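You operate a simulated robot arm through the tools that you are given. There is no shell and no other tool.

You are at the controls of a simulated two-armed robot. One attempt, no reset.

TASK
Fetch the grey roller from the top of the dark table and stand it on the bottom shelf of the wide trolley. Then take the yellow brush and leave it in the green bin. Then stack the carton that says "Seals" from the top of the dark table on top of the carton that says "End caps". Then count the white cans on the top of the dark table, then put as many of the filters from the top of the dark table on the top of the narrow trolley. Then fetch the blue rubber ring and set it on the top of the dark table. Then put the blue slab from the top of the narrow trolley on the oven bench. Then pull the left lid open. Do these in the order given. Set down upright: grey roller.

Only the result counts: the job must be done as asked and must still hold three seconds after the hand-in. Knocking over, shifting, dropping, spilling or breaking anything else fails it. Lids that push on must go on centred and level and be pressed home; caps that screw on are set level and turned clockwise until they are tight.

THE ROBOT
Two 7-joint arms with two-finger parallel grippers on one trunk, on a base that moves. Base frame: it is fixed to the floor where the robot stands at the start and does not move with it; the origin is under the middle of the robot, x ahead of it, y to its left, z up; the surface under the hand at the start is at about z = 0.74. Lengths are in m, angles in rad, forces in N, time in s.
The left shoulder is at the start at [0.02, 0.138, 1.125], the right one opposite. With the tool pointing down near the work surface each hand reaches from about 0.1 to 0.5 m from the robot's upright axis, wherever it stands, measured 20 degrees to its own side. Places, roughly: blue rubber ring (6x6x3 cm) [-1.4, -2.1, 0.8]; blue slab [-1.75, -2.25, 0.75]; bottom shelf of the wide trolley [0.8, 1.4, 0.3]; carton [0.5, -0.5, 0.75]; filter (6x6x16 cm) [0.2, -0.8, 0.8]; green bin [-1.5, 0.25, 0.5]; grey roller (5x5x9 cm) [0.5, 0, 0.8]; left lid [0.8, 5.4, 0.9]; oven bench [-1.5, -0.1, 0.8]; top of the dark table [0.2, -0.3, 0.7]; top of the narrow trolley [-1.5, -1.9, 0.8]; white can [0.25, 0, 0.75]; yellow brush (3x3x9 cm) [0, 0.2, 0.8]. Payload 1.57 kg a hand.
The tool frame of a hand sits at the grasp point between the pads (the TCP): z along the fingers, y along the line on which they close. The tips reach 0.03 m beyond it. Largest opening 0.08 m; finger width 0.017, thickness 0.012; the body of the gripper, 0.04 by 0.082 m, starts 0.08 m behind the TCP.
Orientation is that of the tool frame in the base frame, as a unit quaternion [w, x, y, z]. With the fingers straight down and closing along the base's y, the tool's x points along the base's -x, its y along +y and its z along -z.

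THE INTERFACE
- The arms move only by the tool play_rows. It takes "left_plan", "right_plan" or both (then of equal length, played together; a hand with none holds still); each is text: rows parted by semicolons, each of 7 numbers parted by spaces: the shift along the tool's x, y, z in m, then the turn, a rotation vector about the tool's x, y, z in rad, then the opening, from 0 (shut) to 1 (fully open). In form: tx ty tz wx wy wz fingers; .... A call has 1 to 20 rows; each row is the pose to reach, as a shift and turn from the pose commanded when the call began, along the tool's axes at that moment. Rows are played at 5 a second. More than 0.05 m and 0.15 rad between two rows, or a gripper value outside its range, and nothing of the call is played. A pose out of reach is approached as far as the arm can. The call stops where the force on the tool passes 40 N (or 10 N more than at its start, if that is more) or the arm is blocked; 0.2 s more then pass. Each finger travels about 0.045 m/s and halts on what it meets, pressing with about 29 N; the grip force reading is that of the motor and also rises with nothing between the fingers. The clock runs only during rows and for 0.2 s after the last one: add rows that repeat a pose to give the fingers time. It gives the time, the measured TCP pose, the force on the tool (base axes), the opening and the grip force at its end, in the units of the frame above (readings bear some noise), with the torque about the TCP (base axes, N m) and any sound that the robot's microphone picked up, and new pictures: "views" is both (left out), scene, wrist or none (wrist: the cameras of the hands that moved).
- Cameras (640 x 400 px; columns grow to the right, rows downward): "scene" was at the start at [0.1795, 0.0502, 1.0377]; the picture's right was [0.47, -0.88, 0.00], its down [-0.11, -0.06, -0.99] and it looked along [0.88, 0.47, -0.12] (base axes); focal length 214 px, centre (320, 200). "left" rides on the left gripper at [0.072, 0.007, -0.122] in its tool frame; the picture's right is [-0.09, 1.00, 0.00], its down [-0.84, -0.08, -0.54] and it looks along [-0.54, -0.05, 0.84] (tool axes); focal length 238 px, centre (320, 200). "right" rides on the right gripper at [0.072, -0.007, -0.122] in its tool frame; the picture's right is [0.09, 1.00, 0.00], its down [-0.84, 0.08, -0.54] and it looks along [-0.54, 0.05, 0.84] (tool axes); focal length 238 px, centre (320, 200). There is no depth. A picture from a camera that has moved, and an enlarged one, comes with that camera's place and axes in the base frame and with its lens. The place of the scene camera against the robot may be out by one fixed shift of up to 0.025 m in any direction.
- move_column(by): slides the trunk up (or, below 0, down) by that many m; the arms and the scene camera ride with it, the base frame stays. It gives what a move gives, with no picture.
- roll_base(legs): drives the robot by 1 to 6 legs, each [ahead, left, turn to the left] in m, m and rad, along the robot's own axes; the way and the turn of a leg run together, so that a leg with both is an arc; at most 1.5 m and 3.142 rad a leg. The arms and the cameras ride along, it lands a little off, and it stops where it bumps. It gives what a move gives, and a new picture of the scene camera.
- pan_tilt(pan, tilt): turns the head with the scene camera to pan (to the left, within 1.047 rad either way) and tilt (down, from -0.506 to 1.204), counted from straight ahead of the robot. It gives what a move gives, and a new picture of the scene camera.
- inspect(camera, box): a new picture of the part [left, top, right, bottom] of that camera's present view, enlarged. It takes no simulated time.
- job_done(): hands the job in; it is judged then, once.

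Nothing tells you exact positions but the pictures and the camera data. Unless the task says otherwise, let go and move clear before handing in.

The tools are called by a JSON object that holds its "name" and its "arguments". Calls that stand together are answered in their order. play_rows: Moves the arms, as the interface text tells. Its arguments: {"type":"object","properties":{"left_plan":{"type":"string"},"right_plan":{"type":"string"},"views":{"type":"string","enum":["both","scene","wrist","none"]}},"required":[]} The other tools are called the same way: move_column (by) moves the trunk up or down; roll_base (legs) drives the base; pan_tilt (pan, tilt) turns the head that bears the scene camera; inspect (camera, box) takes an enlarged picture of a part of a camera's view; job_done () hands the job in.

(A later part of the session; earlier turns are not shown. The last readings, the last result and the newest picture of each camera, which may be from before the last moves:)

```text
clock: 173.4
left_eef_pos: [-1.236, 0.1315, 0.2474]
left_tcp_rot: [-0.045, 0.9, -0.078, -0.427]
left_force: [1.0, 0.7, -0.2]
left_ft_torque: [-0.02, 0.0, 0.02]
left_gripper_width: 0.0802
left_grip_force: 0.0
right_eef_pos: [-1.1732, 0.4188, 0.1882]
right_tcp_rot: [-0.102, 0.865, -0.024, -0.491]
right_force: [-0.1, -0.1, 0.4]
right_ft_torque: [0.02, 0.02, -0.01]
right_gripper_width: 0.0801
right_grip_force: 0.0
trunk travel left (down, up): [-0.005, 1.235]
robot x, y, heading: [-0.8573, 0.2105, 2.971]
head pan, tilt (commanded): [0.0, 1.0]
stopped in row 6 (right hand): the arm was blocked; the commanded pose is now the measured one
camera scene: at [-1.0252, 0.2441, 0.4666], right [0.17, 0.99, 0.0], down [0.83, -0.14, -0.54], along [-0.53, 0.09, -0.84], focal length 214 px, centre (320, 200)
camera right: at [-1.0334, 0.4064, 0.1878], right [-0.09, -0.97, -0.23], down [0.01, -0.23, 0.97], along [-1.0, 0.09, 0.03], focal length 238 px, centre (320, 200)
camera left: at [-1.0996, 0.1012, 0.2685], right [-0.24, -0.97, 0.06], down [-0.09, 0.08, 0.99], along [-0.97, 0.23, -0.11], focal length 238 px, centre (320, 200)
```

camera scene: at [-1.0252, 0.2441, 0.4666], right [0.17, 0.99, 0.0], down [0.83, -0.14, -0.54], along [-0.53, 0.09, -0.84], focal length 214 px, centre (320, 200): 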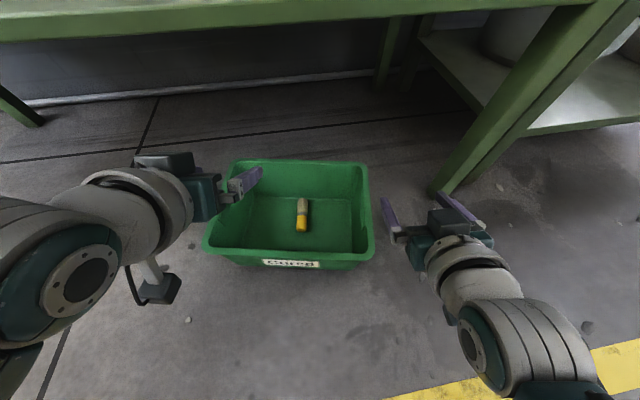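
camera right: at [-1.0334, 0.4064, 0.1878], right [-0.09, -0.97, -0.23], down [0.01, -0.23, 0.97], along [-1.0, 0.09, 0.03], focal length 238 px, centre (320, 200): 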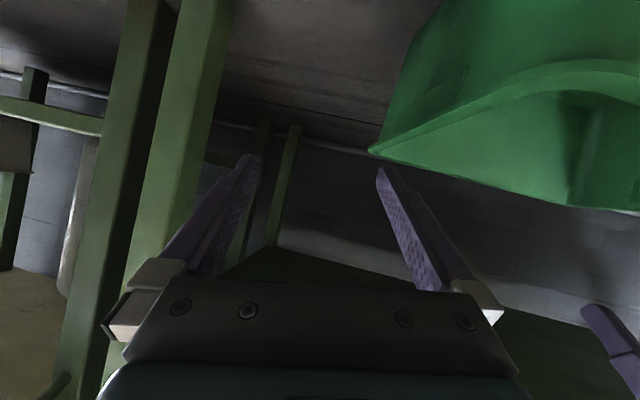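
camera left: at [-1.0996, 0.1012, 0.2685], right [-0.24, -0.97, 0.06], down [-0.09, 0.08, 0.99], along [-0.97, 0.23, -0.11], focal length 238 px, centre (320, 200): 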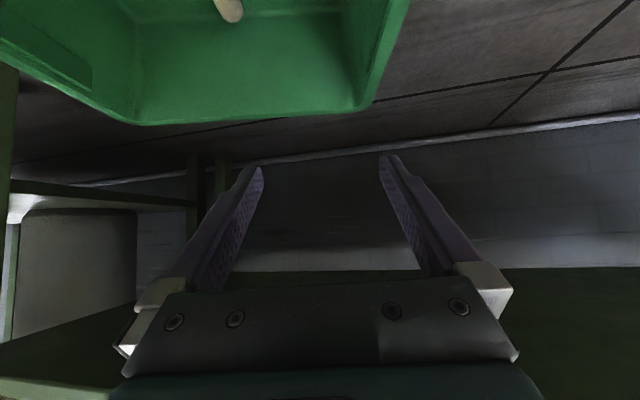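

{"name": "roll_base", "arguments": {"legs": [[-0.08, 0.048, -0.03]]}}

{"name": "inspect", "arguments": {"camera": "scene", "box": [120, 60, 440, 260]}}

```text
clock: 174.6
left_eef_pos: [-1.173, 0.0863, 0.248]
left_tcp_rot: [-0.053, 0.898, -0.091, -0.428]
left_force: [-0.8, 0.4, -0.4]
left_ft_torque: [-0.03, -0.04, 0.03]
left_gripper_width: 0.0799
left_grip_force: 0.0
right_eef_pos: [-1.1018, 0.371, 0.1889]
right_tcp_rot: [-0.109, 0.864, -0.035, -0.49]
right_force: [-0.7, 0.1, -0.3]
right_ft_torque: [0.0, 0.0, 0.01]
right_gripper_width: 0.08
right_grip_force: 0.0
trunk travel left (down, up): [-0.005, 1.235]
robot x, y, heading: [-0.7877, 0.1472, 2.942]
head pan, tilt (commanded): [0.0, 1.0]
camera scene: at [-0.9585, 0.1918, 0.4671], right [0.2, 0.98, 0.0], down [0.82, -0.17, -0.54], along [-0.53, 0.11, -0.84], focal length 214 px, centre (320, 200)
```

scene: 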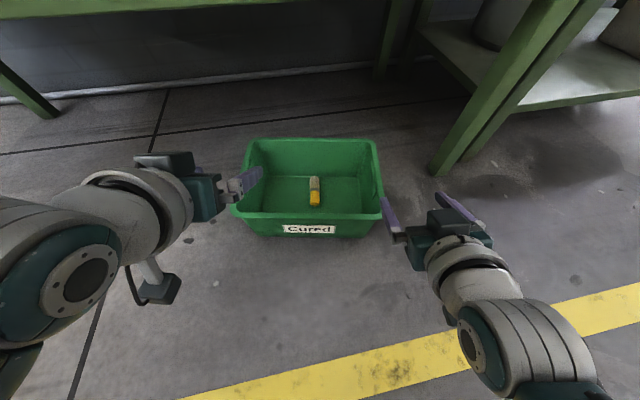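

```text
2.00 times, centred on (280, 160) of scene
camera zoom: at [-0.9585, 0.1918, 0.4671], right [0.2, 0.98, 0.0], down [0.82, -0.17, -0.54], along [-0.53, 0.11, -0.84], focal length 429 px, centre (400, 280)
```

zoom: 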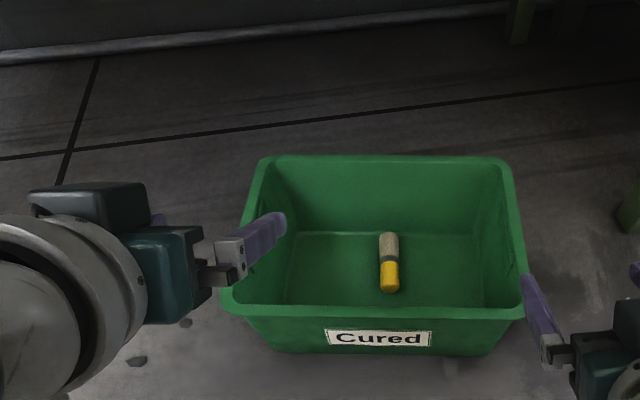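

{"name": "play_rows", "arguments": {"left_plan": "-0.0021 0.0039 0.0224 -0.0048 -0.039 0.002 1; -0.0042 0.0078 0.0448 -0.0095 -0.078 0.004 1; -0.0062 0.0117 0.0672 -0.0143 -0.117 0.006 1; -0.0083 0.0156 0.0896 -0.019 -0.156 0.008 1; -0.0083 0.0156 0.0896 -0.019 -0.156 0.008 1", "right_plan": "-0.0145 0.0071 0.0173 -0.013 0 0.037 1; -0.029 0.0142 0.0346 -0.026 0 0.0745 1; -0.0436 0.0212 0.0519 -0.039 0 0.112 1; -0.0581 0.0283 0.0692 -0.052 0 0.149 1; -0.0581 0.0283 0.0692 -0.052 0 0.149 1", "views": "both"}}

```text
clock: 175.8
left_eef_pos: [-1.2427, 0.0872, 0.1969]
left_tcp_rot: [-0.048, 0.862, -0.085, -0.497]
left_force: [0.5, 0.1, -0.2]
left_ft_torque: [-0.03, -0.02, 0.0]
left_gripper_width: 0.0799
left_grip_force: 0.1
right_eef_pos: [-1.188, 0.3623, 0.1958]
right_tcp_rot: [-0.06, 0.863, -0.079, -0.495]
right_force: [0.7, 0.2, -0.1]
right_ft_torque: [-0.01, 0.01, -0.01]
right_gripper_width: 0.0799
right_grip_force: 0.0
trunk travel left (down, up): [-0.005, 1.235]
robot x, y, heading: [-0.7859, 0.1483, 2.939]
head pan, tilt (commanded): [0.0, 1.0]
camera scene: at [-0.9555, 0.1893, 0.4666], right [0.2, 0.98, 0.0], down [0.82, -0.17, -0.54], along [-0.53, 0.11, -0.84], focal length 214 px, centre (320, 200)
camera right: at [-1.0503, 0.3421, 0.1946], right [-0.15, -0.98, -0.1], down [0.03, -0.11, 0.99], along [-0.99, 0.15, 0.04], focal length 238 px, centre (320, 200)
camera left: at [-1.1066, 0.0526, 0.1954], right [-0.24, -0.97, 0.08], down [0.06, 0.07, 1.0], along [-0.97, 0.24, 0.05], focal length 238 px, centre (320, 200)
```

scene: 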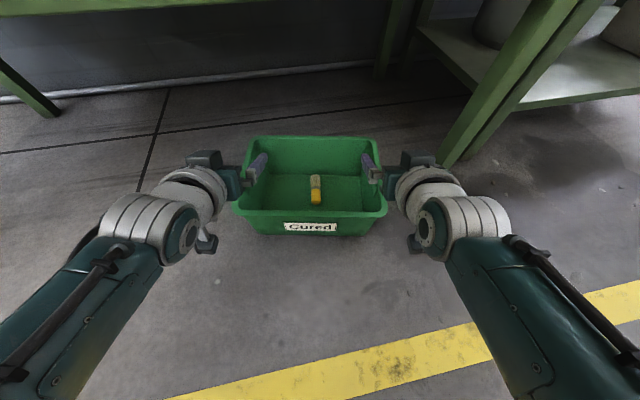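
right: 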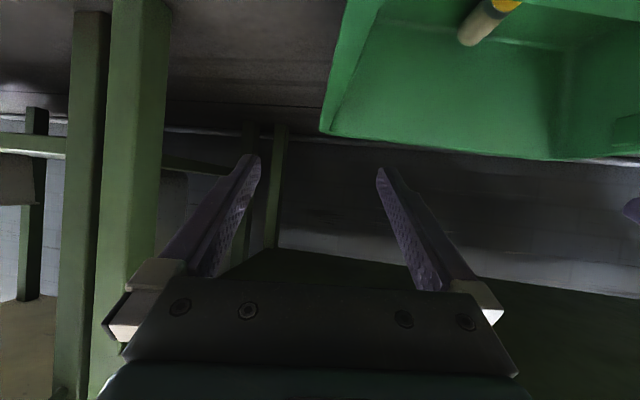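
left: 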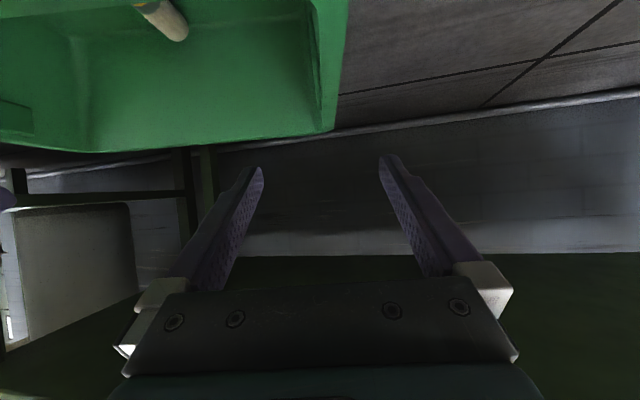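

{"name": "play_rows", "arguments": {"left_plan": "0.0 0.011 0 0 0 0 1; 0.03 0.011 0.0173 0 0 0 1; 0.06 0.011 0.0346 0 0 0 1; 0.077 0.011 0.0445 0 0 0 1; 0.077 0.011 0.0445 0 0 0 1", "right_plan": "0.0 0.005 0 0 0 0 1; 0.03 0.005 0.0173 0 0 0 1; 0.06 0.005 0.0346 0 0 0 1; 0.077 0.005 0.0445 0 0 0 1; 0.077 0.005 0.0445 0 0 0 1", "views": "both"}}

```text
clock: 177.0
left_eef_pos: [-1.244, 0.0772, 0.127]
left_tcp_rot: [-0.049, 0.862, -0.086, -0.497]
left_force: [0.2, 0.1, -0.2]
left_ft_torque: [0.02, 0.03, 0.0]
left_gripper_width: 0.0802
left_grip_force: 0.1
left hand out of reach, approached as far as the arm can: row 4, 5
right_eef_pos: [-1.1829, 0.3478, 0.1298]
right_tcp_rot: [-0.049, 0.862, -0.086, -0.497]
right_force: [-0.8, 0.0, 0.3]
right_ft_torque: [0.04, -0.02, -0.01]
right_gripper_width: 0.0799
right_grip_force: 0.0
right hand out of reach, approached as far as the arm can: row 3, 4, 5
trunk travel left (down, up): [-0.005, 1.235]
robot x, y, heading: [-0.7866, 0.1489, 2.943]
head pan, tilt (commanded): [0.0, 1.0]
camera scene: at [-0.9537, 0.19, 0.4665], right [0.2, 0.98, 0.0], down [0.83, -0.17, -0.54], along [-0.53, 0.11, -0.84], focal length 214 px, centre (320, 200)
camera right: at [-1.0448, 0.3284, 0.1284], right [-0.15, -0.99, -0.08], down [0.03, -0.08, 1.0], along [-0.99, 0.15, 0.05], focal length 238 px, centre (320, 200)
camera left: at [-1.1075, 0.0426, 0.1267], right [-0.24, -0.97, 0.08], down [0.06, 0.07, 1.0], along [-0.97, 0.24, 0.04], focal length 238 px, centre (320, 200)
```

scene: 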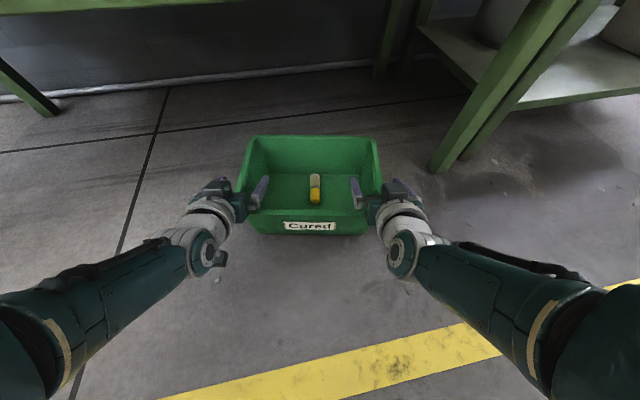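
right: 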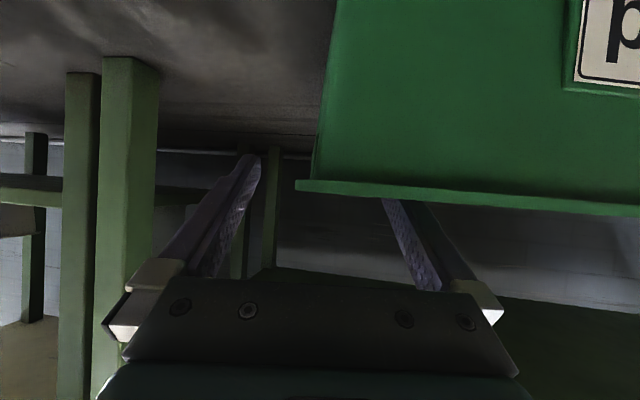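
left: 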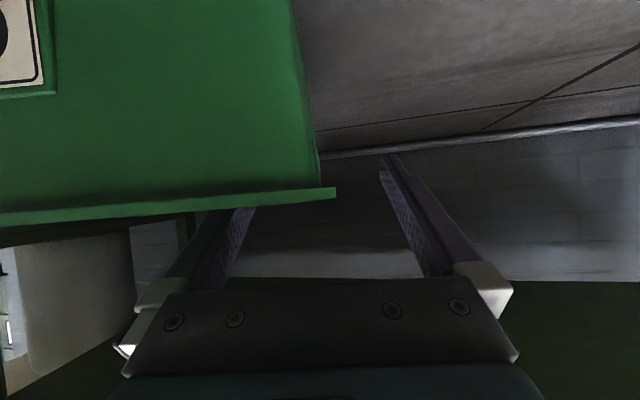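

{"name": "play_rows", "arguments": {"left_plan": "0.011 0 0.006 0 0.087 0 1; 0.0217 0 0.0125 0 0.1745 0 1; 0.0217 0 0.0125 0 0.1745 0 1", "right_plan": "0.011 0 0.006 0 0.087 0 1; 0.0217 0 0.0125 0 0.1745 0 1; 0.0217 0 0.0125 0 0.1745 0 1", "views": "scene"}}

```text
clock: 177.8
left_eef_pos: [-1.2487, 0.0792, 0.1155]
left_tcp_rot: [-0.041, 0.903, -0.091, -0.419]
left_force: [0.0, -0.9, 0.1]
left_ft_torque: [-0.04, 0.02, -0.01]
left_gripper_width: 0.0799
left_grip_force: 0.0
left hand out of reach, approached as far as the arm can: row 2, 3
right_eef_pos: [-1.1874, 0.3489, 0.1144]
right_tcp_rot: [-0.041, 0.903, -0.091, -0.419]
right_force: [-0.6, -0.8, -0.7]
right_ft_torque: [0.0, 0.02, -0.01]
right_gripper_width: 0.0799
right_grip_force: 0.0
right hand out of reach, approached as far as the arm can: row 2, 3
trunk travel left (down, up): [-0.005, 1.235]
robot x, y, heading: [-0.7899, 0.1477, 2.946]
head pan, tilt (commanded): [0.0, 1.0]
camera scene: at [-0.9547, 0.1893, 0.4665], right [0.2, 0.98, 0.0], down [0.83, -0.17, -0.54], along [-0.53, 0.11, -0.84], focal length 214 px, centre (320, 200)
```

scene: 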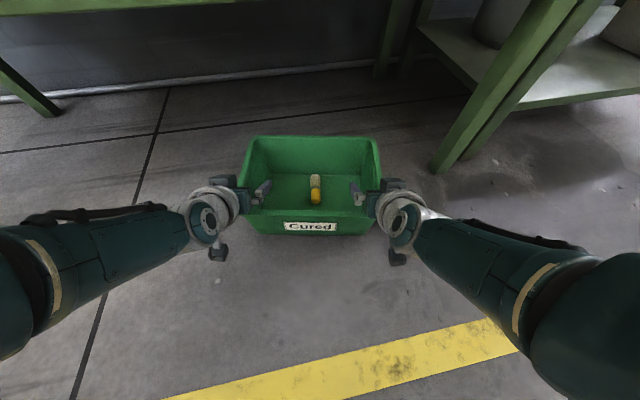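

{"name": "play_rows", "arguments": {"left_plan": "0 0 0 0 0 0 0.6; 0 0 0 0 0 0 0.2; 0 0 0 0 0 0 0; 0 0 0 0 0 0 0; 0 0 0 0 0 0 0; 0 0 0 0 0 0 0; 0 0 0 0 0 0 0", "right_plan": "0 0 0 0 0 0 0.6; 0 0 0 0 0 0 0.2; 0 0 0 0 0 0 0; 0 0 0 0 0 0 0; 0 0 0 0 0 0 0; 0 0 0 0 0 0 0; 0 0 0 0 0 0 0", "views": "both"}}

```text
clock: 179.4
left_eef_pos: [-1.2507, 0.0798, 0.1142]
left_tcp_rot: [-0.041, 0.902, -0.09, -0.42]
left_force: [1.6, -5.7, 1.6]
left_ft_torque: [1.07, -0.2, -1.38]
left_gripper_width: 0.0066
left_grip_force: 26.2
right_eef_pos: [-1.1889, 0.3509, 0.115]
right_tcp_rot: [-0.041, 0.902, -0.092, -0.42]
right_force: [-2.1, 5.6, 0.4]
right_ft_torque: [-0.97, 0.05, 0.5]
right_gripper_width: 0.0051
right_grip_force: 25.8
trunk travel left (down, up): [-0.005, 1.235]
robot x, y, heading: [-0.7898, 0.1473, 2.943]
head pan, tilt (commanded): [0.0, 1.0]
camera scene: at [-0.9555, 0.1894, 0.4666], right [0.2, 0.98, 0.0], down [0.82, -0.17, -0.54], along [-0.53, 0.11, -0.84], focal length 214 px, centre (320, 200)
camera right: at [-1.0515, 0.3301, 0.1381], right [-0.14, -0.99, -0.07], down [-0.14, -0.05, 0.99], along [-0.98, 0.15, -0.13], focal length 238 px, centre (320, 200)
camera left: at [-1.1151, 0.0464, 0.1378], right [-0.25, -0.96, 0.07], down [-0.11, 0.1, 0.99], along [-0.96, 0.24, -0.13], focal length 238 px, centre (320, 200)
```

scene: 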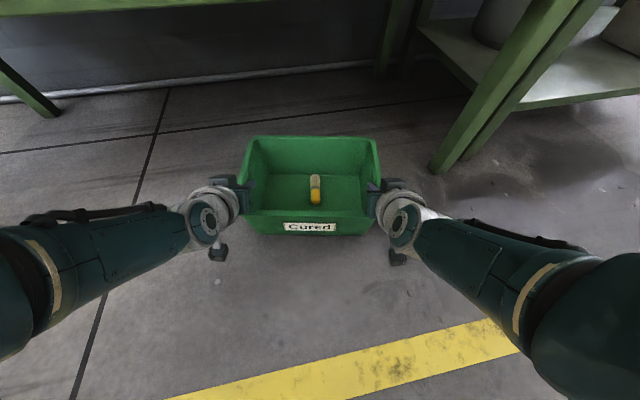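
right: 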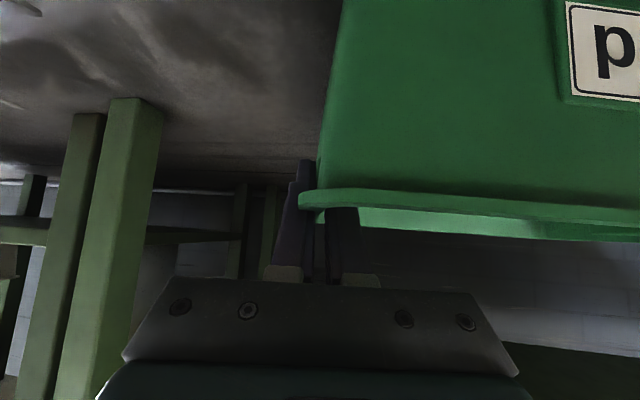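
left: 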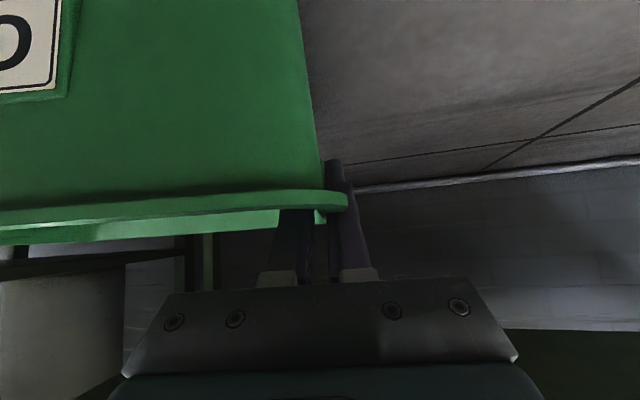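

Both hands have the bin's side walls, with the lip resting on the fingers. I'll lift it 4 cm with the trunk and check the grip before going further.

{"name": "move_column", "arguments": {"by": 0.04}}

{"name": "inspect", "arguments": {"camera": "scene", "box": [160, 80, 480, 280]}}

```text
clock: 180.2
left_eef_pos: [-1.2496, 0.0786, 0.1542]
left_tcp_rot: [-0.04, 0.903, -0.09, -0.419]
left_force: [1.8, -8.3, -1.8]
left_ft_torque: [1.07, -0.13, -1.35]
left_gripper_width: 0.0067
left_grip_force: 26.6
right_eef_pos: [-1.1877, 0.3485, 0.1552]
right_tcp_rot: [-0.042, 0.902, -0.091, -0.42]
right_force: [-0.9, 8.6, -2.3]
right_ft_torque: [-1.0, -0.06, 0.42]
right_gripper_width: 0.0051
right_grip_force: 25.7
trunk travel left (down, up): [-0.045, 1.195]
robot x, y, heading: [-0.7886, 0.1442, 2.944]
head pan, tilt (commanded): [0.0, 1.0]
```

```text
2.00 times, centred on (320, 180) of scene
camera zoom: at [-0.9549, 0.189, 0.5066], right [0.2, 0.98, 0.0], down [0.83, -0.17, -0.54], along [-0.53, 0.11, -0.84], focal length 429 px, centre (320, 240)
```

zoom: 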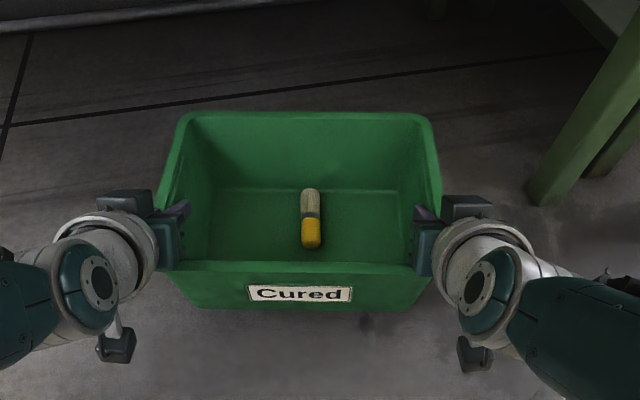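

The bin is up and level, and it's light. I'll back away from the bench.

{"name": "roll_base", "arguments": {"legs": [[-0.3, 0, 0]]}}

```text
clock: 182.3
left_eef_pos: [-0.9519, 0.0203, 0.1553]
left_tcp_rot: [-0.041, 0.902, -0.091, -0.421]
left_force: [1.0, -12.0, -2.0]
left_ft_torque: [0.96, -0.46, -1.45]
left_gripper_width: 0.0066
left_grip_force: 26.0
right_eef_pos: [-0.889, 0.2897, 0.1561]
right_tcp_rot: [-0.043, 0.902, -0.092, -0.42]
right_force: [-0.7, 12.9, -2.8]
right_ft_torque: [-0.86, 0.24, 0.42]
right_gripper_width: 0.0053
right_grip_force: 25.7
trunk travel left (down, up): [-0.045, 1.195]
robot x, y, heading: [-0.4862, 0.085, 2.944]
head pan, tilt (commanded): [0.0, 1.0]
camera scene: at [-0.6567, 0.129, 0.5068], right [0.2, 0.98, 0.0], down [0.82, -0.17, -0.54], along [-0.53, 0.11, -0.84], focal length 214 px, centre (320, 200)
```

scene: 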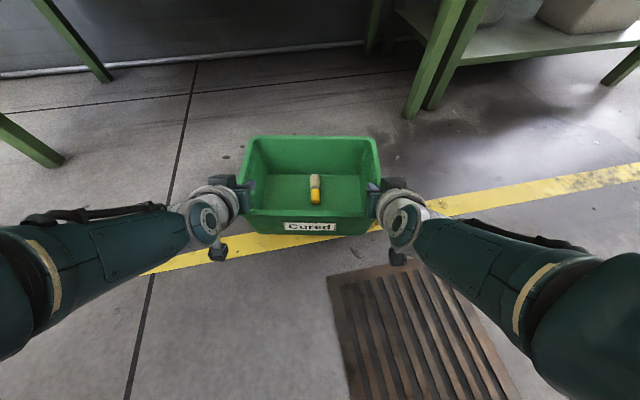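

{"name": "play_rows", "arguments": {"left_plan": "-0.021 0 -0.0178 0 0 0 0; -0.042 0 -0.0356 0 0 0 0; -0.063 0 -0.0534 0 0 0 0; -0.084 0 -0.0712 0 0 0 0; -0.105 0 -0.089 0 0 0 0; -0.126 0 -0.1068 0 0 0 0; -0.147 0 -0.1246 0 0 0 0; -0.168 0 -0.1423 0 0 0 0; -0.168 0 -0.1423 0 0 0 0", "right_plan": "-0.021 0 -0.0178 0 0 0 0; -0.042 0 -0.0356 0 0 0 0; -0.063 0 -0.0534 0 0 0 0; -0.084 0 -0.0712 0 0 0 0; -0.105 0 -0.089 0 0 0 0; -0.126 0 -0.1068 0 0 0 0; -0.147 0 -0.1246 0 0 0 0; -0.168 0 -0.1423 0 0 0 0; -0.168 0 -0.1423 0 0 0 0", "views": "scene"}}

```text
clock: 182.7
left_eef_pos: [-0.9517, 0.044, 0.1614]
left_tcp_rot: [-0.054, 0.905, -0.095, -0.411]
left_force: [0.3, 7.3, -0.7]
left_ft_torque: [1.03, -0.8, -0.71]
left_gripper_width: 0.0074
left_grip_force: 26.8
left hand out of reach, approached as far as the arm can: row 1, 2
right_eef_pos: [-0.8909, 0.3133, 0.1797]
right_tcp_rot: [-0.055, 0.903, -0.092, -0.416]
right_force: [0.0, -5.9, -4.0]
right_ft_torque: [-0.9, 0.58, 1.03]
right_gripper_width: 0.0045
right_grip_force: 25.7
trunk travel left (down, up): [-0.045, 1.195]
robot x, y, heading: [-0.486, 0.0881, 2.949]
head pan, tilt (commanded): [0.0, 1.0]
stopped in row 2 (left hand): the force on the tool passed its limit at 50 N (the readings are from after the stop); the commanded pose is now the measured one
camera scene: at [-0.6549, 0.1301, 0.5066], right [0.2, 0.98, 0.0], down [0.82, -0.17, -0.54], along [-0.53, 0.11, -0.84], focal length 214 px, centre (320, 200)
```

scene: 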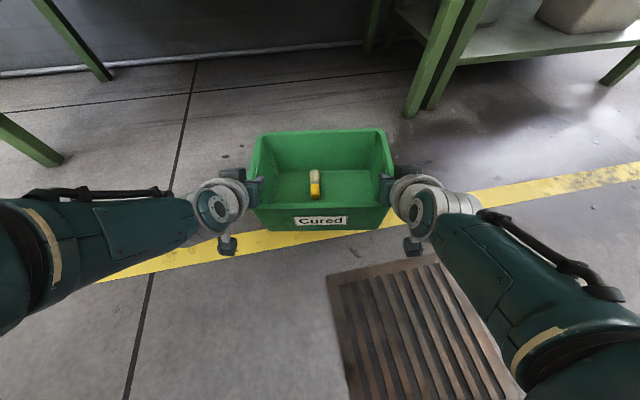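

{"name": "play_rows", "arguments": {"left_plan": "-0.0069 0 -0.0058 0 0 0 0; -0.0137 0 -0.0116 0 0 0 0; -0.0137 0 -0.0116 0 0 0 0", "right_plan": "0 0 0 0 0 0 0; 0 0 0 0 0 0 0; 0 0 0 0 0 0 0", "views": "none"}}

```text
clock: 183.5
left_eef_pos: [-0.958, 0.043, 0.1623]
left_tcp_rot: [-0.038, 0.91, -0.094, -0.401]
left_force: [7.1, 16.9, 0.6]
left_ft_torque: [1.46, 0.3, -1.11]
left_gripper_width: 0.0097
left_grip_force: 27.8
left hand out of reach, approached as far as the arm can: row 1, 2
right_eef_pos: [-0.8909, 0.3106, 0.1817]
right_tcp_rot: [-0.055, 0.902, -0.094, -0.419]
right_force: [-7.7, -16.7, -6.2]
right_ft_torque: [-0.78, -0.61, 0.07]
right_gripper_width: 0.0038
right_grip_force: 24.5
trunk travel left (down, up): [-0.045, 1.195]
robot x, y, heading: [-0.4881, 0.0872, 2.94]
head pan, tilt (commanded): [0.0, 1.0]
```

{"name": "play_rows", "arguments": {"left_plan": "0.0069 0 0.0058 0 0 0 0; 0.0137 0 0.0116 0 0 0 0; 0.0137 0 0.0116 0 0 0 0", "right_plan": "0.0075 0 0.0063 0 0 0 0; 0.0149 0 0.0126 0 0 0 0; 0.0149 0 0.0126 0 0 0 0", "views": "both"}}

```text
clock: 184.3
left_eef_pos: [-0.9535, 0.0378, 0.1627]
left_tcp_rot: [-0.051, 0.903, -0.095, -0.415]
left_force: [-2.1, -1.0, -3.2]
left_ft_torque: [0.84, -0.79, -0.58]
left_gripper_width: 0.0049
left_grip_force: 25.4
right_eef_pos: [-0.8915, 0.3085, 0.1631]
right_tcp_rot: [-0.054, 0.901, -0.094, -0.42]
right_force: [2.0, -0.2, -0.9]
right_ft_torque: [-0.96, 0.68, 1.11]
right_gripper_width: 0.0067
right_grip_force: 26.2
trunk travel left (down, up): [-0.045, 1.195]
robot x, y, heading: [-0.4844, 0.0889, 2.939]
head pan, tilt (commanded): [0.0, 1.0]
camera scene: at [-0.6549, 0.1284, 0.5066], right [0.2, 0.98, 0.0], down [0.82, -0.17, -0.54], along [-0.53, 0.11, -0.84], focal length 214 px, centre (320, 200)
camera right: at [-0.7563, 0.2858, 0.1853], right [-0.16, -0.98, -0.09], down [-0.14, -0.07, 0.99], along [-0.98, 0.17, -0.13], focal length 238 px, centre (320, 200)
camera left: at [-0.8192, 0.0013, 0.1872], right [-0.27, -0.96, 0.06], down [-0.12, 0.09, 0.99], along [-0.95, 0.26, -0.14], focal length 238 px, centre (320, 200)
```

scene: 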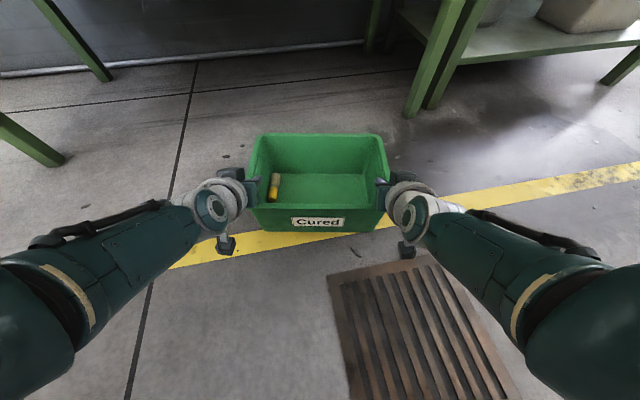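
right: 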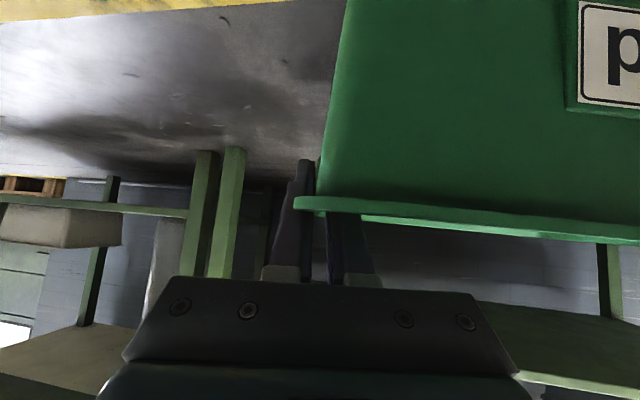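
left: 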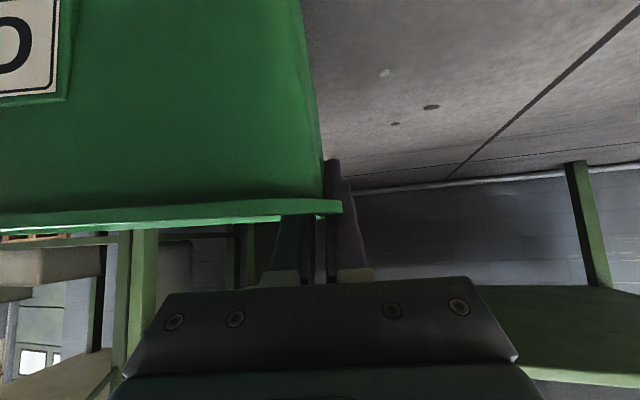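

{"name": "move_column", "arguments": {"by": 0.39}}

{"name": "roll_base", "arguments": {"legs": [[0, 0, 0.2]]}}

```text
clock: 188.1
left_eef_pos: [-0.9517, 0.0382, 0.5519]
left_tcp_rot: [-0.052, 0.904, -0.096, -0.414]
left_force: [-5.5, -11.2, -2.5]
left_ft_torque: [0.86, -0.19, -0.44]
left_gripper_width: 0.0047
left_grip_force: 24.9
right_eef_pos: [-0.8918, 0.3093, 0.5525]
right_tcp_rot: [-0.053, 0.902, -0.094, -0.419]
right_force: [5.7, 11.2, -1.3]
right_ft_torque: [-1.03, 0.07, 1.21]
right_gripper_width: 0.0069
right_grip_force: 26.2
trunk travel left (down, up): [-0.435, 0.805]
robot x, y, heading: [-0.4876, 0.0908, 2.945]
head pan, tilt (commanded): [0.0, 1.0]
```

```text
clock: 189.2
left_eef_pos: [-0.9339, -0.0512, 0.552]
left_tcp_rot: [-0.012, 0.908, -0.008, -0.418]
left_force: [-2.2, -14.7, -2.4]
left_ft_torque: [0.88, -0.18, -0.43]
left_gripper_width: 0.005
left_grip_force: 25.3
right_eef_pos: [-0.9264, 0.2252, 0.5518]
right_tcp_rot: [-0.013, 0.906, -0.006, -0.423]
right_force: [4.0, 13.9, -2.1]
right_ft_torque: [-1.01, -0.04, 1.19]
right_gripper_width: 0.0072
right_grip_force: 25.8
trunk travel left (down, up): [-0.435, 0.805]
robot x, y, heading: [-0.4834, 0.0883, 3.139]
head pan, tilt (commanded): [0.0, 1.0]
camera scene: at [-0.658, 0.0955, 0.8965], right [0.0, 1.0, 0.0], down [0.84, 0.0, -0.54], along [-0.54, 0.0, -0.84], focal length 214 px, centre (320, 200)
```

scene: 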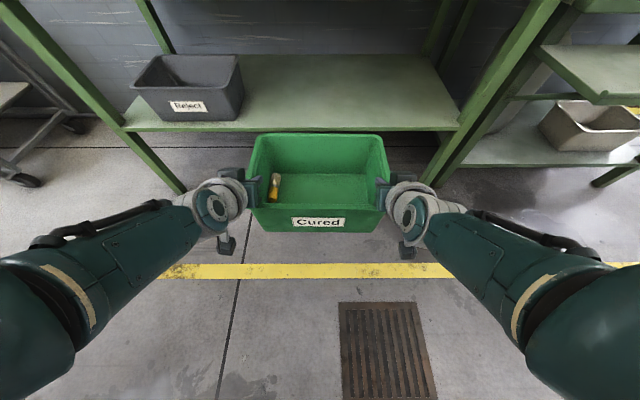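

{"name": "roll_base", "arguments": {"legs": [[0, -0.068, 0]]}}

{"name": "roll_base", "arguments": {"legs": [[0.25, 0, 0]]}}

{"name": "inspect", "arguments": {"camera": "left", "box": [0, 0, 640, 400]}}

```text
clock: 190.2
left_eef_pos: [-0.934, 0.0176, 0.551]
left_tcp_rot: [-0.011, 0.909, -0.007, -0.416]
left_force: [-2.4, -2.5, -3.3]
left_ft_torque: [0.92, -0.24, -0.48]
left_gripper_width: 0.0045
left_grip_force: 25.4
right_eef_pos: [-0.9264, 0.294, 0.5515]
right_tcp_rot: [-0.014, 0.906, -0.006, -0.422]
right_force: [2.8, 2.2, -1.7]
right_ft_torque: [-1.12, 0.05, 1.18]
right_gripper_width: 0.007
right_grip_force: 26.5
trunk travel left (down, up): [-0.435, 0.805]
robot x, y, heading: [-0.4852, 0.1582, 3.135]
head pan, tilt (commanded): [0.0, 1.0]
camera scene: at [-0.6577, 0.1636, 0.8965], right [0.01, 1.0, 0.0], down [0.84, 0.0, -0.54], along [-0.54, 0.0, -0.84], focal length 214 px, centre (320, 200)
```

scene: 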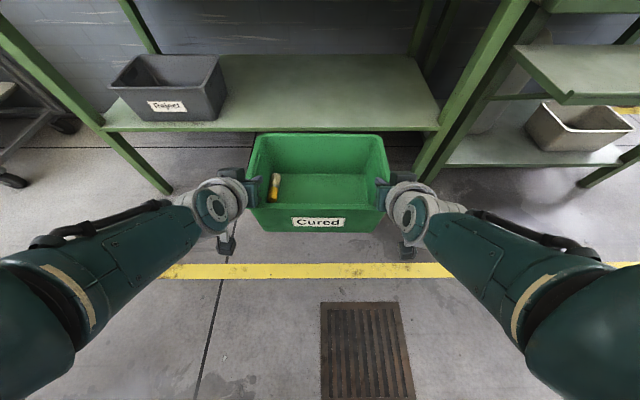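

```text
clock: 192.0
left_eef_pos: [-1.1866, 0.0192, 0.5527]
left_tcp_rot: [-0.012, 0.909, -0.008, -0.417]
left_force: [-2.5, -2.3, -3.5]
left_ft_torque: [0.99, -0.1, -0.57]
left_gripper_width: 0.0045
left_grip_force: 25.4
right_eef_pos: [-1.178, 0.2966, 0.5524]
right_tcp_rot: [-0.013, 0.907, -0.008, -0.422]
right_force: [1.2, 1.8, -1.2]
right_ft_torque: [-1.06, -0.08, 1.12]
right_gripper_width: 0.007
right_grip_force: 26.7
trunk travel left (down, up): [-0.435, 0.805]
robot x, y, heading: [-0.7431, 0.1579, 3.133]
head pan, tilt (commanded): [0.0, 1.0]
camera scene: at [-0.9104, 0.1656, 0.8966], right [0.01, 1.0, 0.0], down [0.84, -0.01, -0.54], along [-0.54, 0.0, -0.84], focal length 214 px, centre (320, 200)
```

scene: 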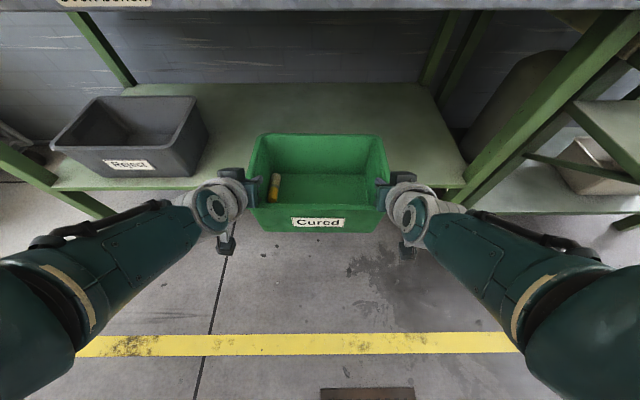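

```text
1.00 times, centred on (320, 200) of left (not enlarged: the box is as wide or as high as the picture)
camera zoom: at [-1.0482, 0.0094, 0.5771], right [-0.09, -0.99, 0.06], down [-0.13, 0.07, 0.99], along [-0.99, 0.08, -0.14], focal length 238 px, centre (320, 200)
```

zoom: 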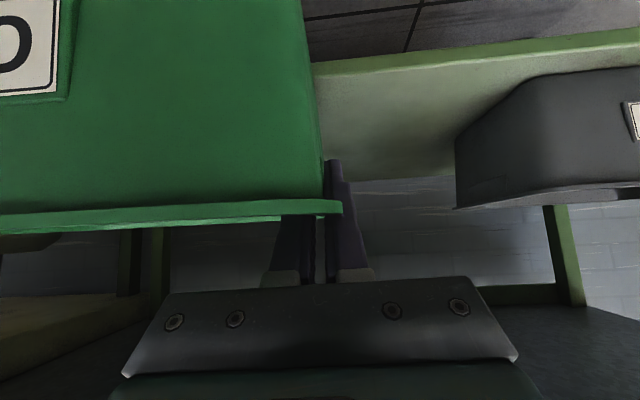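

{"name": "roll_base", "arguments": {"legs": [[0.1, 0, 0.008]]}}

{"name": "inspect", "arguments": {"camera": "right", "box": [0, 0, 640, 400]}}

```text
clock: 193.2
left_eef_pos: [-1.2846, 0.0171, 0.5522]
left_tcp_rot: [-0.011, 0.909, -0.006, -0.418]
left_force: [-2.6, -2.1, -2.7]
left_ft_torque: [0.99, -0.19, -0.57]
left_gripper_width: 0.0046
left_grip_force: 25.0
right_eef_pos: [-1.276, 0.2949, 0.5521]
right_tcp_rot: [-0.011, 0.907, -0.004, -0.421]
right_force: [2.2, 1.8, -2.0]
right_ft_torque: [-1.14, 0.03, 1.13]
right_gripper_width: 0.0068
right_grip_force: 26.8
trunk travel left (down, up): [-0.435, 0.805]
robot x, y, heading: [-0.8408, 0.1573, 3.138]
head pan, tilt (commanded): [0.0, 1.0]
camera scene: at [-1.0084, 0.1649, 0.8966], right [0.0, 1.0, 0.0], down [0.84, 0.0, -0.54], along [-0.54, 0.0, -0.84], focal length 214 px, centre (320, 200)
```

scene: 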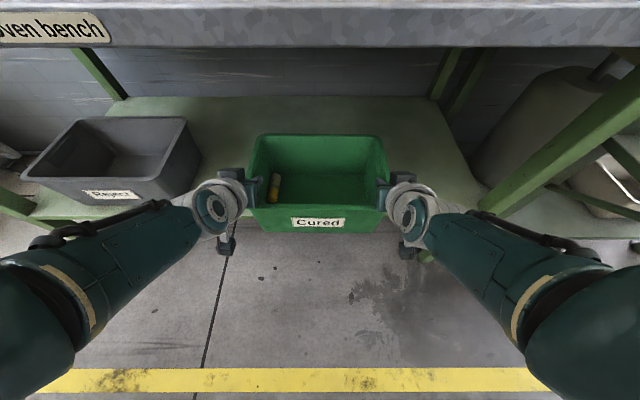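

```text
1.00 times, centred on (320, 200) of right (not enlarged: the box is as wide or as high as the picture)
camera zoom: at [-1.1388, 0.2994, 0.5746], right [0.04, -1.0, -0.09], down [-0.13, -0.09, 0.99], along [-0.99, -0.03, -0.13], focal length 238 px, centre (320, 200)
```

zoom: 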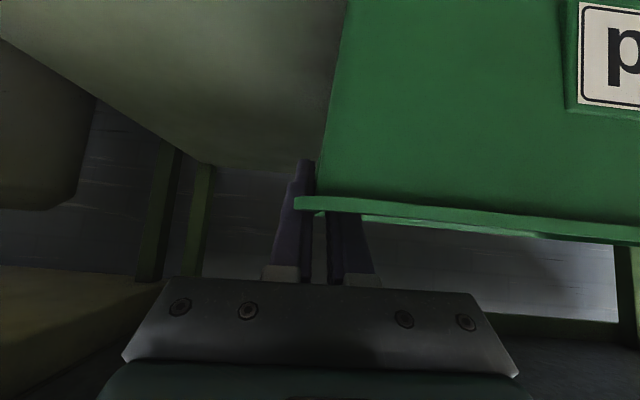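

{"name": "roll_base", "arguments": {"legs": [[0.079, 0, 0.003]]}}

```text
clock: 194.2
left_eef_pos: [-1.3625, 0.0151, 0.5515]
left_tcp_rot: [-0.01, 0.909, -0.004, -0.416]
left_force: [-2.8, -1.9, -2.4]
left_ft_torque: [1.01, -0.19, -0.61]
left_gripper_width: 0.0046
left_grip_force: 25.0
right_eef_pos: [-1.3563, 0.2923, 0.5516]
right_tcp_rot: [-0.01, 0.907, -0.002, -0.421]
right_force: [0.9, 1.8, -2.0]
right_ft_torque: [-1.09, 0.04, 1.1]
right_gripper_width: 0.0068
right_grip_force: 26.7
trunk travel left (down, up): [-0.435, 0.805]
robot x, y, heading: [-0.9162, 0.1584, -3.142]
head pan, tilt (commanded): [0.0, 1.0]
camera scene: at [-1.0883, 0.1642, 0.8966], right [0.0, 1.0, 0.0], down [0.84, 0.0, -0.54], along [-0.54, 0.0, -0.84], focal length 214 px, centre (320, 200)
```

scene: 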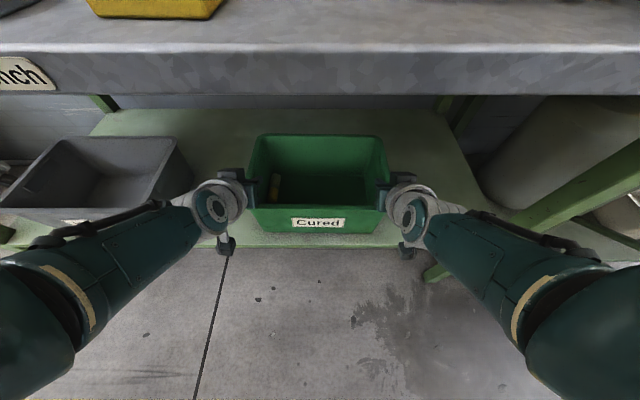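

{"name": "move_column", "arguments": {"by": -0.018}}

```text
clock: 194.9
left_eef_pos: [-1.3648, 0.0147, 0.5343]
left_tcp_rot: [-0.009, 0.908, -0.004, -0.418]
left_force: [-0.9, -0.7, 3.1]
left_ft_torque: [1.07, 0.88, -0.76]
left_gripper_width: 0.0056
left_grip_force: 25.7
right_eef_pos: [-1.3593, 0.2922, 0.5347]
right_tcp_rot: [-0.009, 0.906, -0.001, -0.423]
right_force: [2.9, 0.2, 8.6]
right_ft_torque: [-1.11, 0.83, 0.93]
right_gripper_width: 0.0065
right_grip_force: 26.4
trunk travel left (down, up): [-0.417, 0.823]
robot x, y, heading: [-0.9187, 0.1599, -3.134]
head pan, tilt (commanded): [0.0, 1.0]
```

{"name": "move_column", "arguments": {"by": -0.003}}

{"name": "inspect", "arguments": {"camera": "scene", "box": [160, 100, 480, 300]}}

```text
clock: 195.4
left_eef_pos: [-1.3655, 0.0145, 0.5313]
left_tcp_rot: [-0.009, 0.908, -0.004, -0.418]
left_force: [8.4, -0.8, 24.3]
left_ft_torque: [1.09, -0.01, -0.97]
left_gripper_width: 0.0054
left_grip_force: 25.8
right_eef_pos: [-1.3593, 0.2923, 0.5316]
right_tcp_rot: [-0.012, 0.906, -0.003, -0.423]
right_force: [3.9, 0.2, 21.1]
right_ft_torque: [-1.18, 0.0, 1.29]
right_gripper_width: 0.0073
right_grip_force: 26.9
trunk travel left (down, up): [-0.414, 0.826]
robot x, y, heading: [-0.9188, 0.1585, -3.142]
head pan, tilt (commanded): [0.0, 1.0]
```

```text
2.00 times, centred on (320, 200) of scene
camera zoom: at [-1.0893, 0.164, 0.8761], right [0.0, 1.0, 0.0], down [0.84, 0.0, -0.54], along [-0.54, 0.0, -0.84], focal length 429 px, centre (320, 200)
```

zoom: 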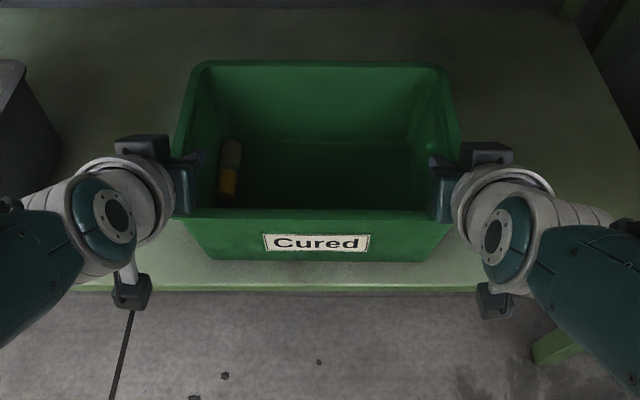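

{"name": "move_column", "arguments": {"by": 0.002}}

{"name": "play_rows", "arguments": {"left_plan": "0 0 0 0 0 0 0.3; 0 0 0 0 0 0 0.7; 0 0 0 0 0 0 1; 0 0 0 0 0 0 1; 0 0 0 0 0 0 1", "right_plan": "0 0 0 0 0 0 0.3; 0 0 0 0 0 0 0.7; 0 0 0 0 0 0 1; 0 0 0 0 0 0 1; 0 0 0 0 0 0 1", "views": "both"}}

```text
clock: 195.9
left_eef_pos: [-1.3661, 0.0145, 0.5328]
left_tcp_rot: [-0.01, 0.909, -0.004, -0.417]
left_force: [-2.9, -1.0, 2.1]
left_ft_torque: [1.13, 0.69, -0.85]
left_gripper_width: 0.0053
left_grip_force: 25.2
right_eef_pos: [-1.3587, 0.292, 0.5317]
right_tcp_rot: [-0.011, 0.907, -0.003, -0.421]
right_force: [-0.8, -1.9, 3.4]
right_ft_torque: [-1.17, 0.96, 1.19]
right_gripper_width: 0.0073
right_grip_force: 26.4
trunk travel left (down, up): [-0.416, 0.824]
robot x, y, heading: [-0.9183, 0.1565, -3.144]
head pan, tilt (commanded): [0.0, 1.0]
```

```text
clock: 197.1
left_eef_pos: [-1.3626, 0.0152, 0.5325]
left_tcp_rot: [-0.01, 0.909, -0.003, -0.417]
left_force: [-0.5, 0.1, 0.6]
left_ft_torque: [0.01, -0.01, 0.04]
left_gripper_width: 0.0797
left_grip_force: 0.0
right_eef_pos: [-1.3566, 0.2925, 0.5318]
right_tcp_rot: [-0.01, 0.907, -0.002, -0.42]
right_force: [0.2, 0.3, -0.4]
right_ft_torque: [0.02, -0.01, 0.0]
right_gripper_width: 0.0799
right_grip_force: 0.0
trunk travel left (down, up): [-0.416, 0.824]
robot x, y, heading: [-0.9166, 0.1587, -3.143]
head pan, tilt (commanded): [0.0, 1.0]
camera scene: at [-1.0885, 0.1642, 0.8776], right [0.0, 1.0, 0.0], down [0.84, 0.0, -0.54], along [-0.54, 0.0, -0.84], focal length 214 px, centre (320, 200)
camera right: at [-1.2192, 0.298, 0.5556], right [0.05, -1.0, -0.09], down [-0.13, -0.09, 0.99], along [-0.99, -0.03, -0.13], focal length 238 px, centre (320, 200)
camera left: at [-1.2244, 0.0065, 0.558], right [-0.07, -1.0, 0.06], down [-0.13, 0.07, 0.99], along [-0.99, 0.07, -0.14], focal length 238 px, centre (320, 200)
```

scene: 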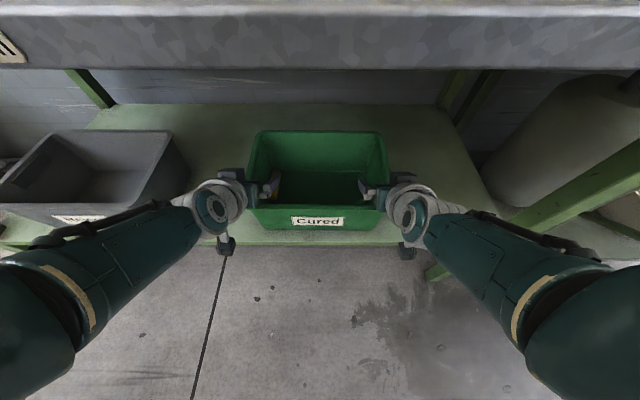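
right: 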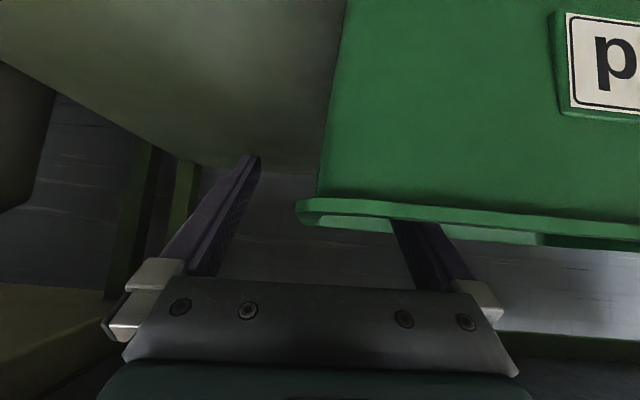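
left: 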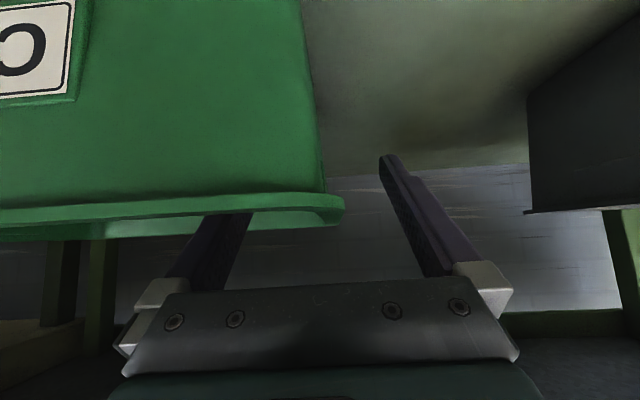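

The bin is back on its shelf with the brush inside, and both hands are open. I'll raise the hands above the rim, check, and only then back out.

{"name": "move_column", "arguments": {"by": 0.065}}

{"name": "inspect", "arguments": {"camera": "left", "box": [0, 0, 640, 400]}}

{"name": "inspect", "arguments": {"camera": "right", "box": [0, 0, 640, 400]}}

```text
clock: 198.2
left_eef_pos: [-1.3631, 0.0155, 0.5976]
left_tcp_rot: [-0.009, 0.909, -0.003, -0.417]
left_force: [0.7, -0.8, -0.3]
left_ft_torque: [0.01, 0.02, -0.03]
left_gripper_width: 0.0802
left_grip_force: 0.1
right_eef_pos: [-1.3562, 0.293, 0.5962]
right_tcp_rot: [-0.01, 0.907, -0.003, -0.422]
right_force: [0.3, -0.1, -0.3]
right_ft_torque: [-0.01, 0.02, 0.0]
right_gripper_width: 0.0804
right_grip_force: 0.2
trunk travel left (down, up): [-0.481, 0.759]
robot x, y, heading: [-0.9204, 0.1558, -3.14]
head pan, tilt (commanded): [0.0, 1.0]
```

```text
1.00 times, centred on (320, 200) of left (not enlarged: the box is as wide or as high as the picture)
camera zoom: at [-1.2242, 0.0064, 0.6229], right [-0.07, -1.0, 0.06], down [-0.13, 0.07, 0.99], along [-0.99, 0.07, -0.14], focal length 238 px, centre (320, 200)
```

zoom: 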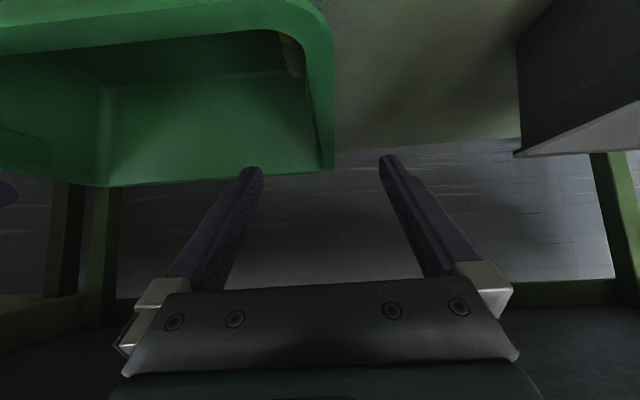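

```text
1.00 times, centred on (320, 200) of right (not enlarged: the box is as wide or as high as the picture)
camera zoom: at [-1.2191, 0.2981, 0.6205], right [0.05, -1.0, -0.09], down [-0.13, -0.09, 0.99], along [-0.99, -0.03, -0.13], focal length 238 px, centre (320, 200)
```

zoom: 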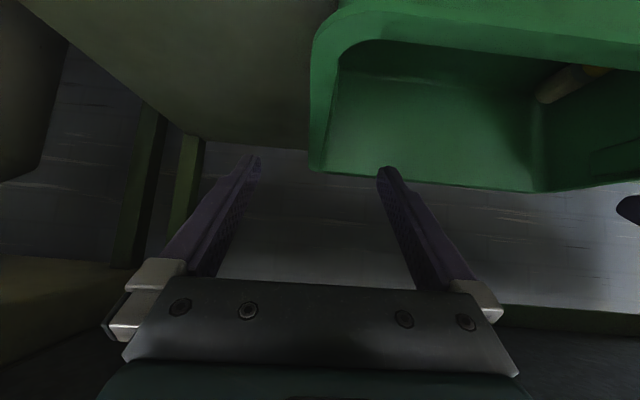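

{"name": "roll_base", "arguments": {"legs": [[-0.3, 0, 0]]}}

{"name": "inspect", "arguments": {"camera": "left", "box": [0, 0, 640, 400]}}

```text
clock: 200.2
left_eef_pos: [-1.062, 0.016, 0.5976]
left_tcp_rot: [-0.01, 0.909, -0.004, -0.417]
left_force: [-1.0, 0.3, -0.2]
left_ft_torque: [-0.01, 0.01, 0.0]
left_gripper_width: 0.08
left_grip_force: 0.0
right_eef_pos: [-1.0561, 0.294, 0.597]
right_tcp_rot: [-0.01, 0.907, -0.003, -0.421]
right_force: [1.0, 0.7, 0.1]
right_ft_torque: [0.0, 0.0, 0.0]
right_gripper_width: 0.0798
right_grip_force: 0.0
trunk travel left (down, up): [-0.481, 0.759]
robot x, y, heading: [-0.6144, 0.1605, -3.14]
head pan, tilt (commanded): [0.0, 1.0]
camera scene: at [-0.788, 0.1649, 0.9426], right [0.0, 1.0, 0.0], down [0.84, 0.0, -0.54], along [-0.54, 0.0, -0.84], focal length 214 px, centre (320, 200)
```

scene: 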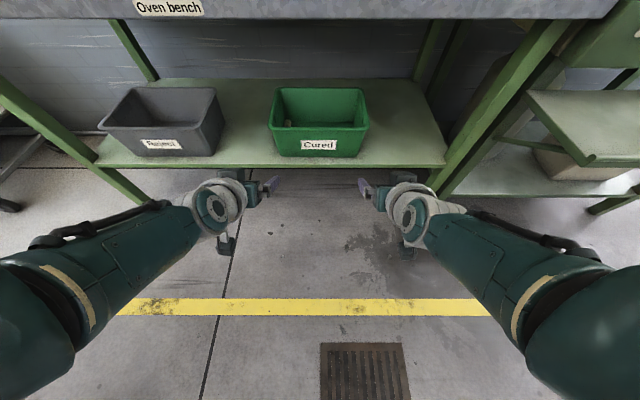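

```text
1.00 times, centred on (320, 200) of left (not enlarged: the box is as wide or as high as the picture)
camera zoom: at [-0.924, 0.0072, 0.623], right [-0.07, -1.0, 0.06], down [-0.13, 0.07, 0.99], along [-0.99, 0.07, -0.14], focal length 238 px, centre (320, 200)
```

zoom: 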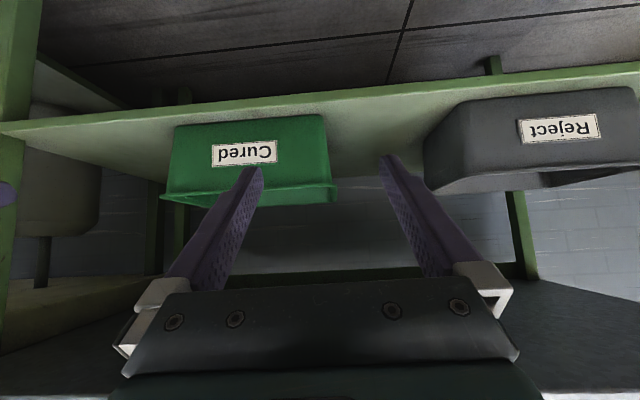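

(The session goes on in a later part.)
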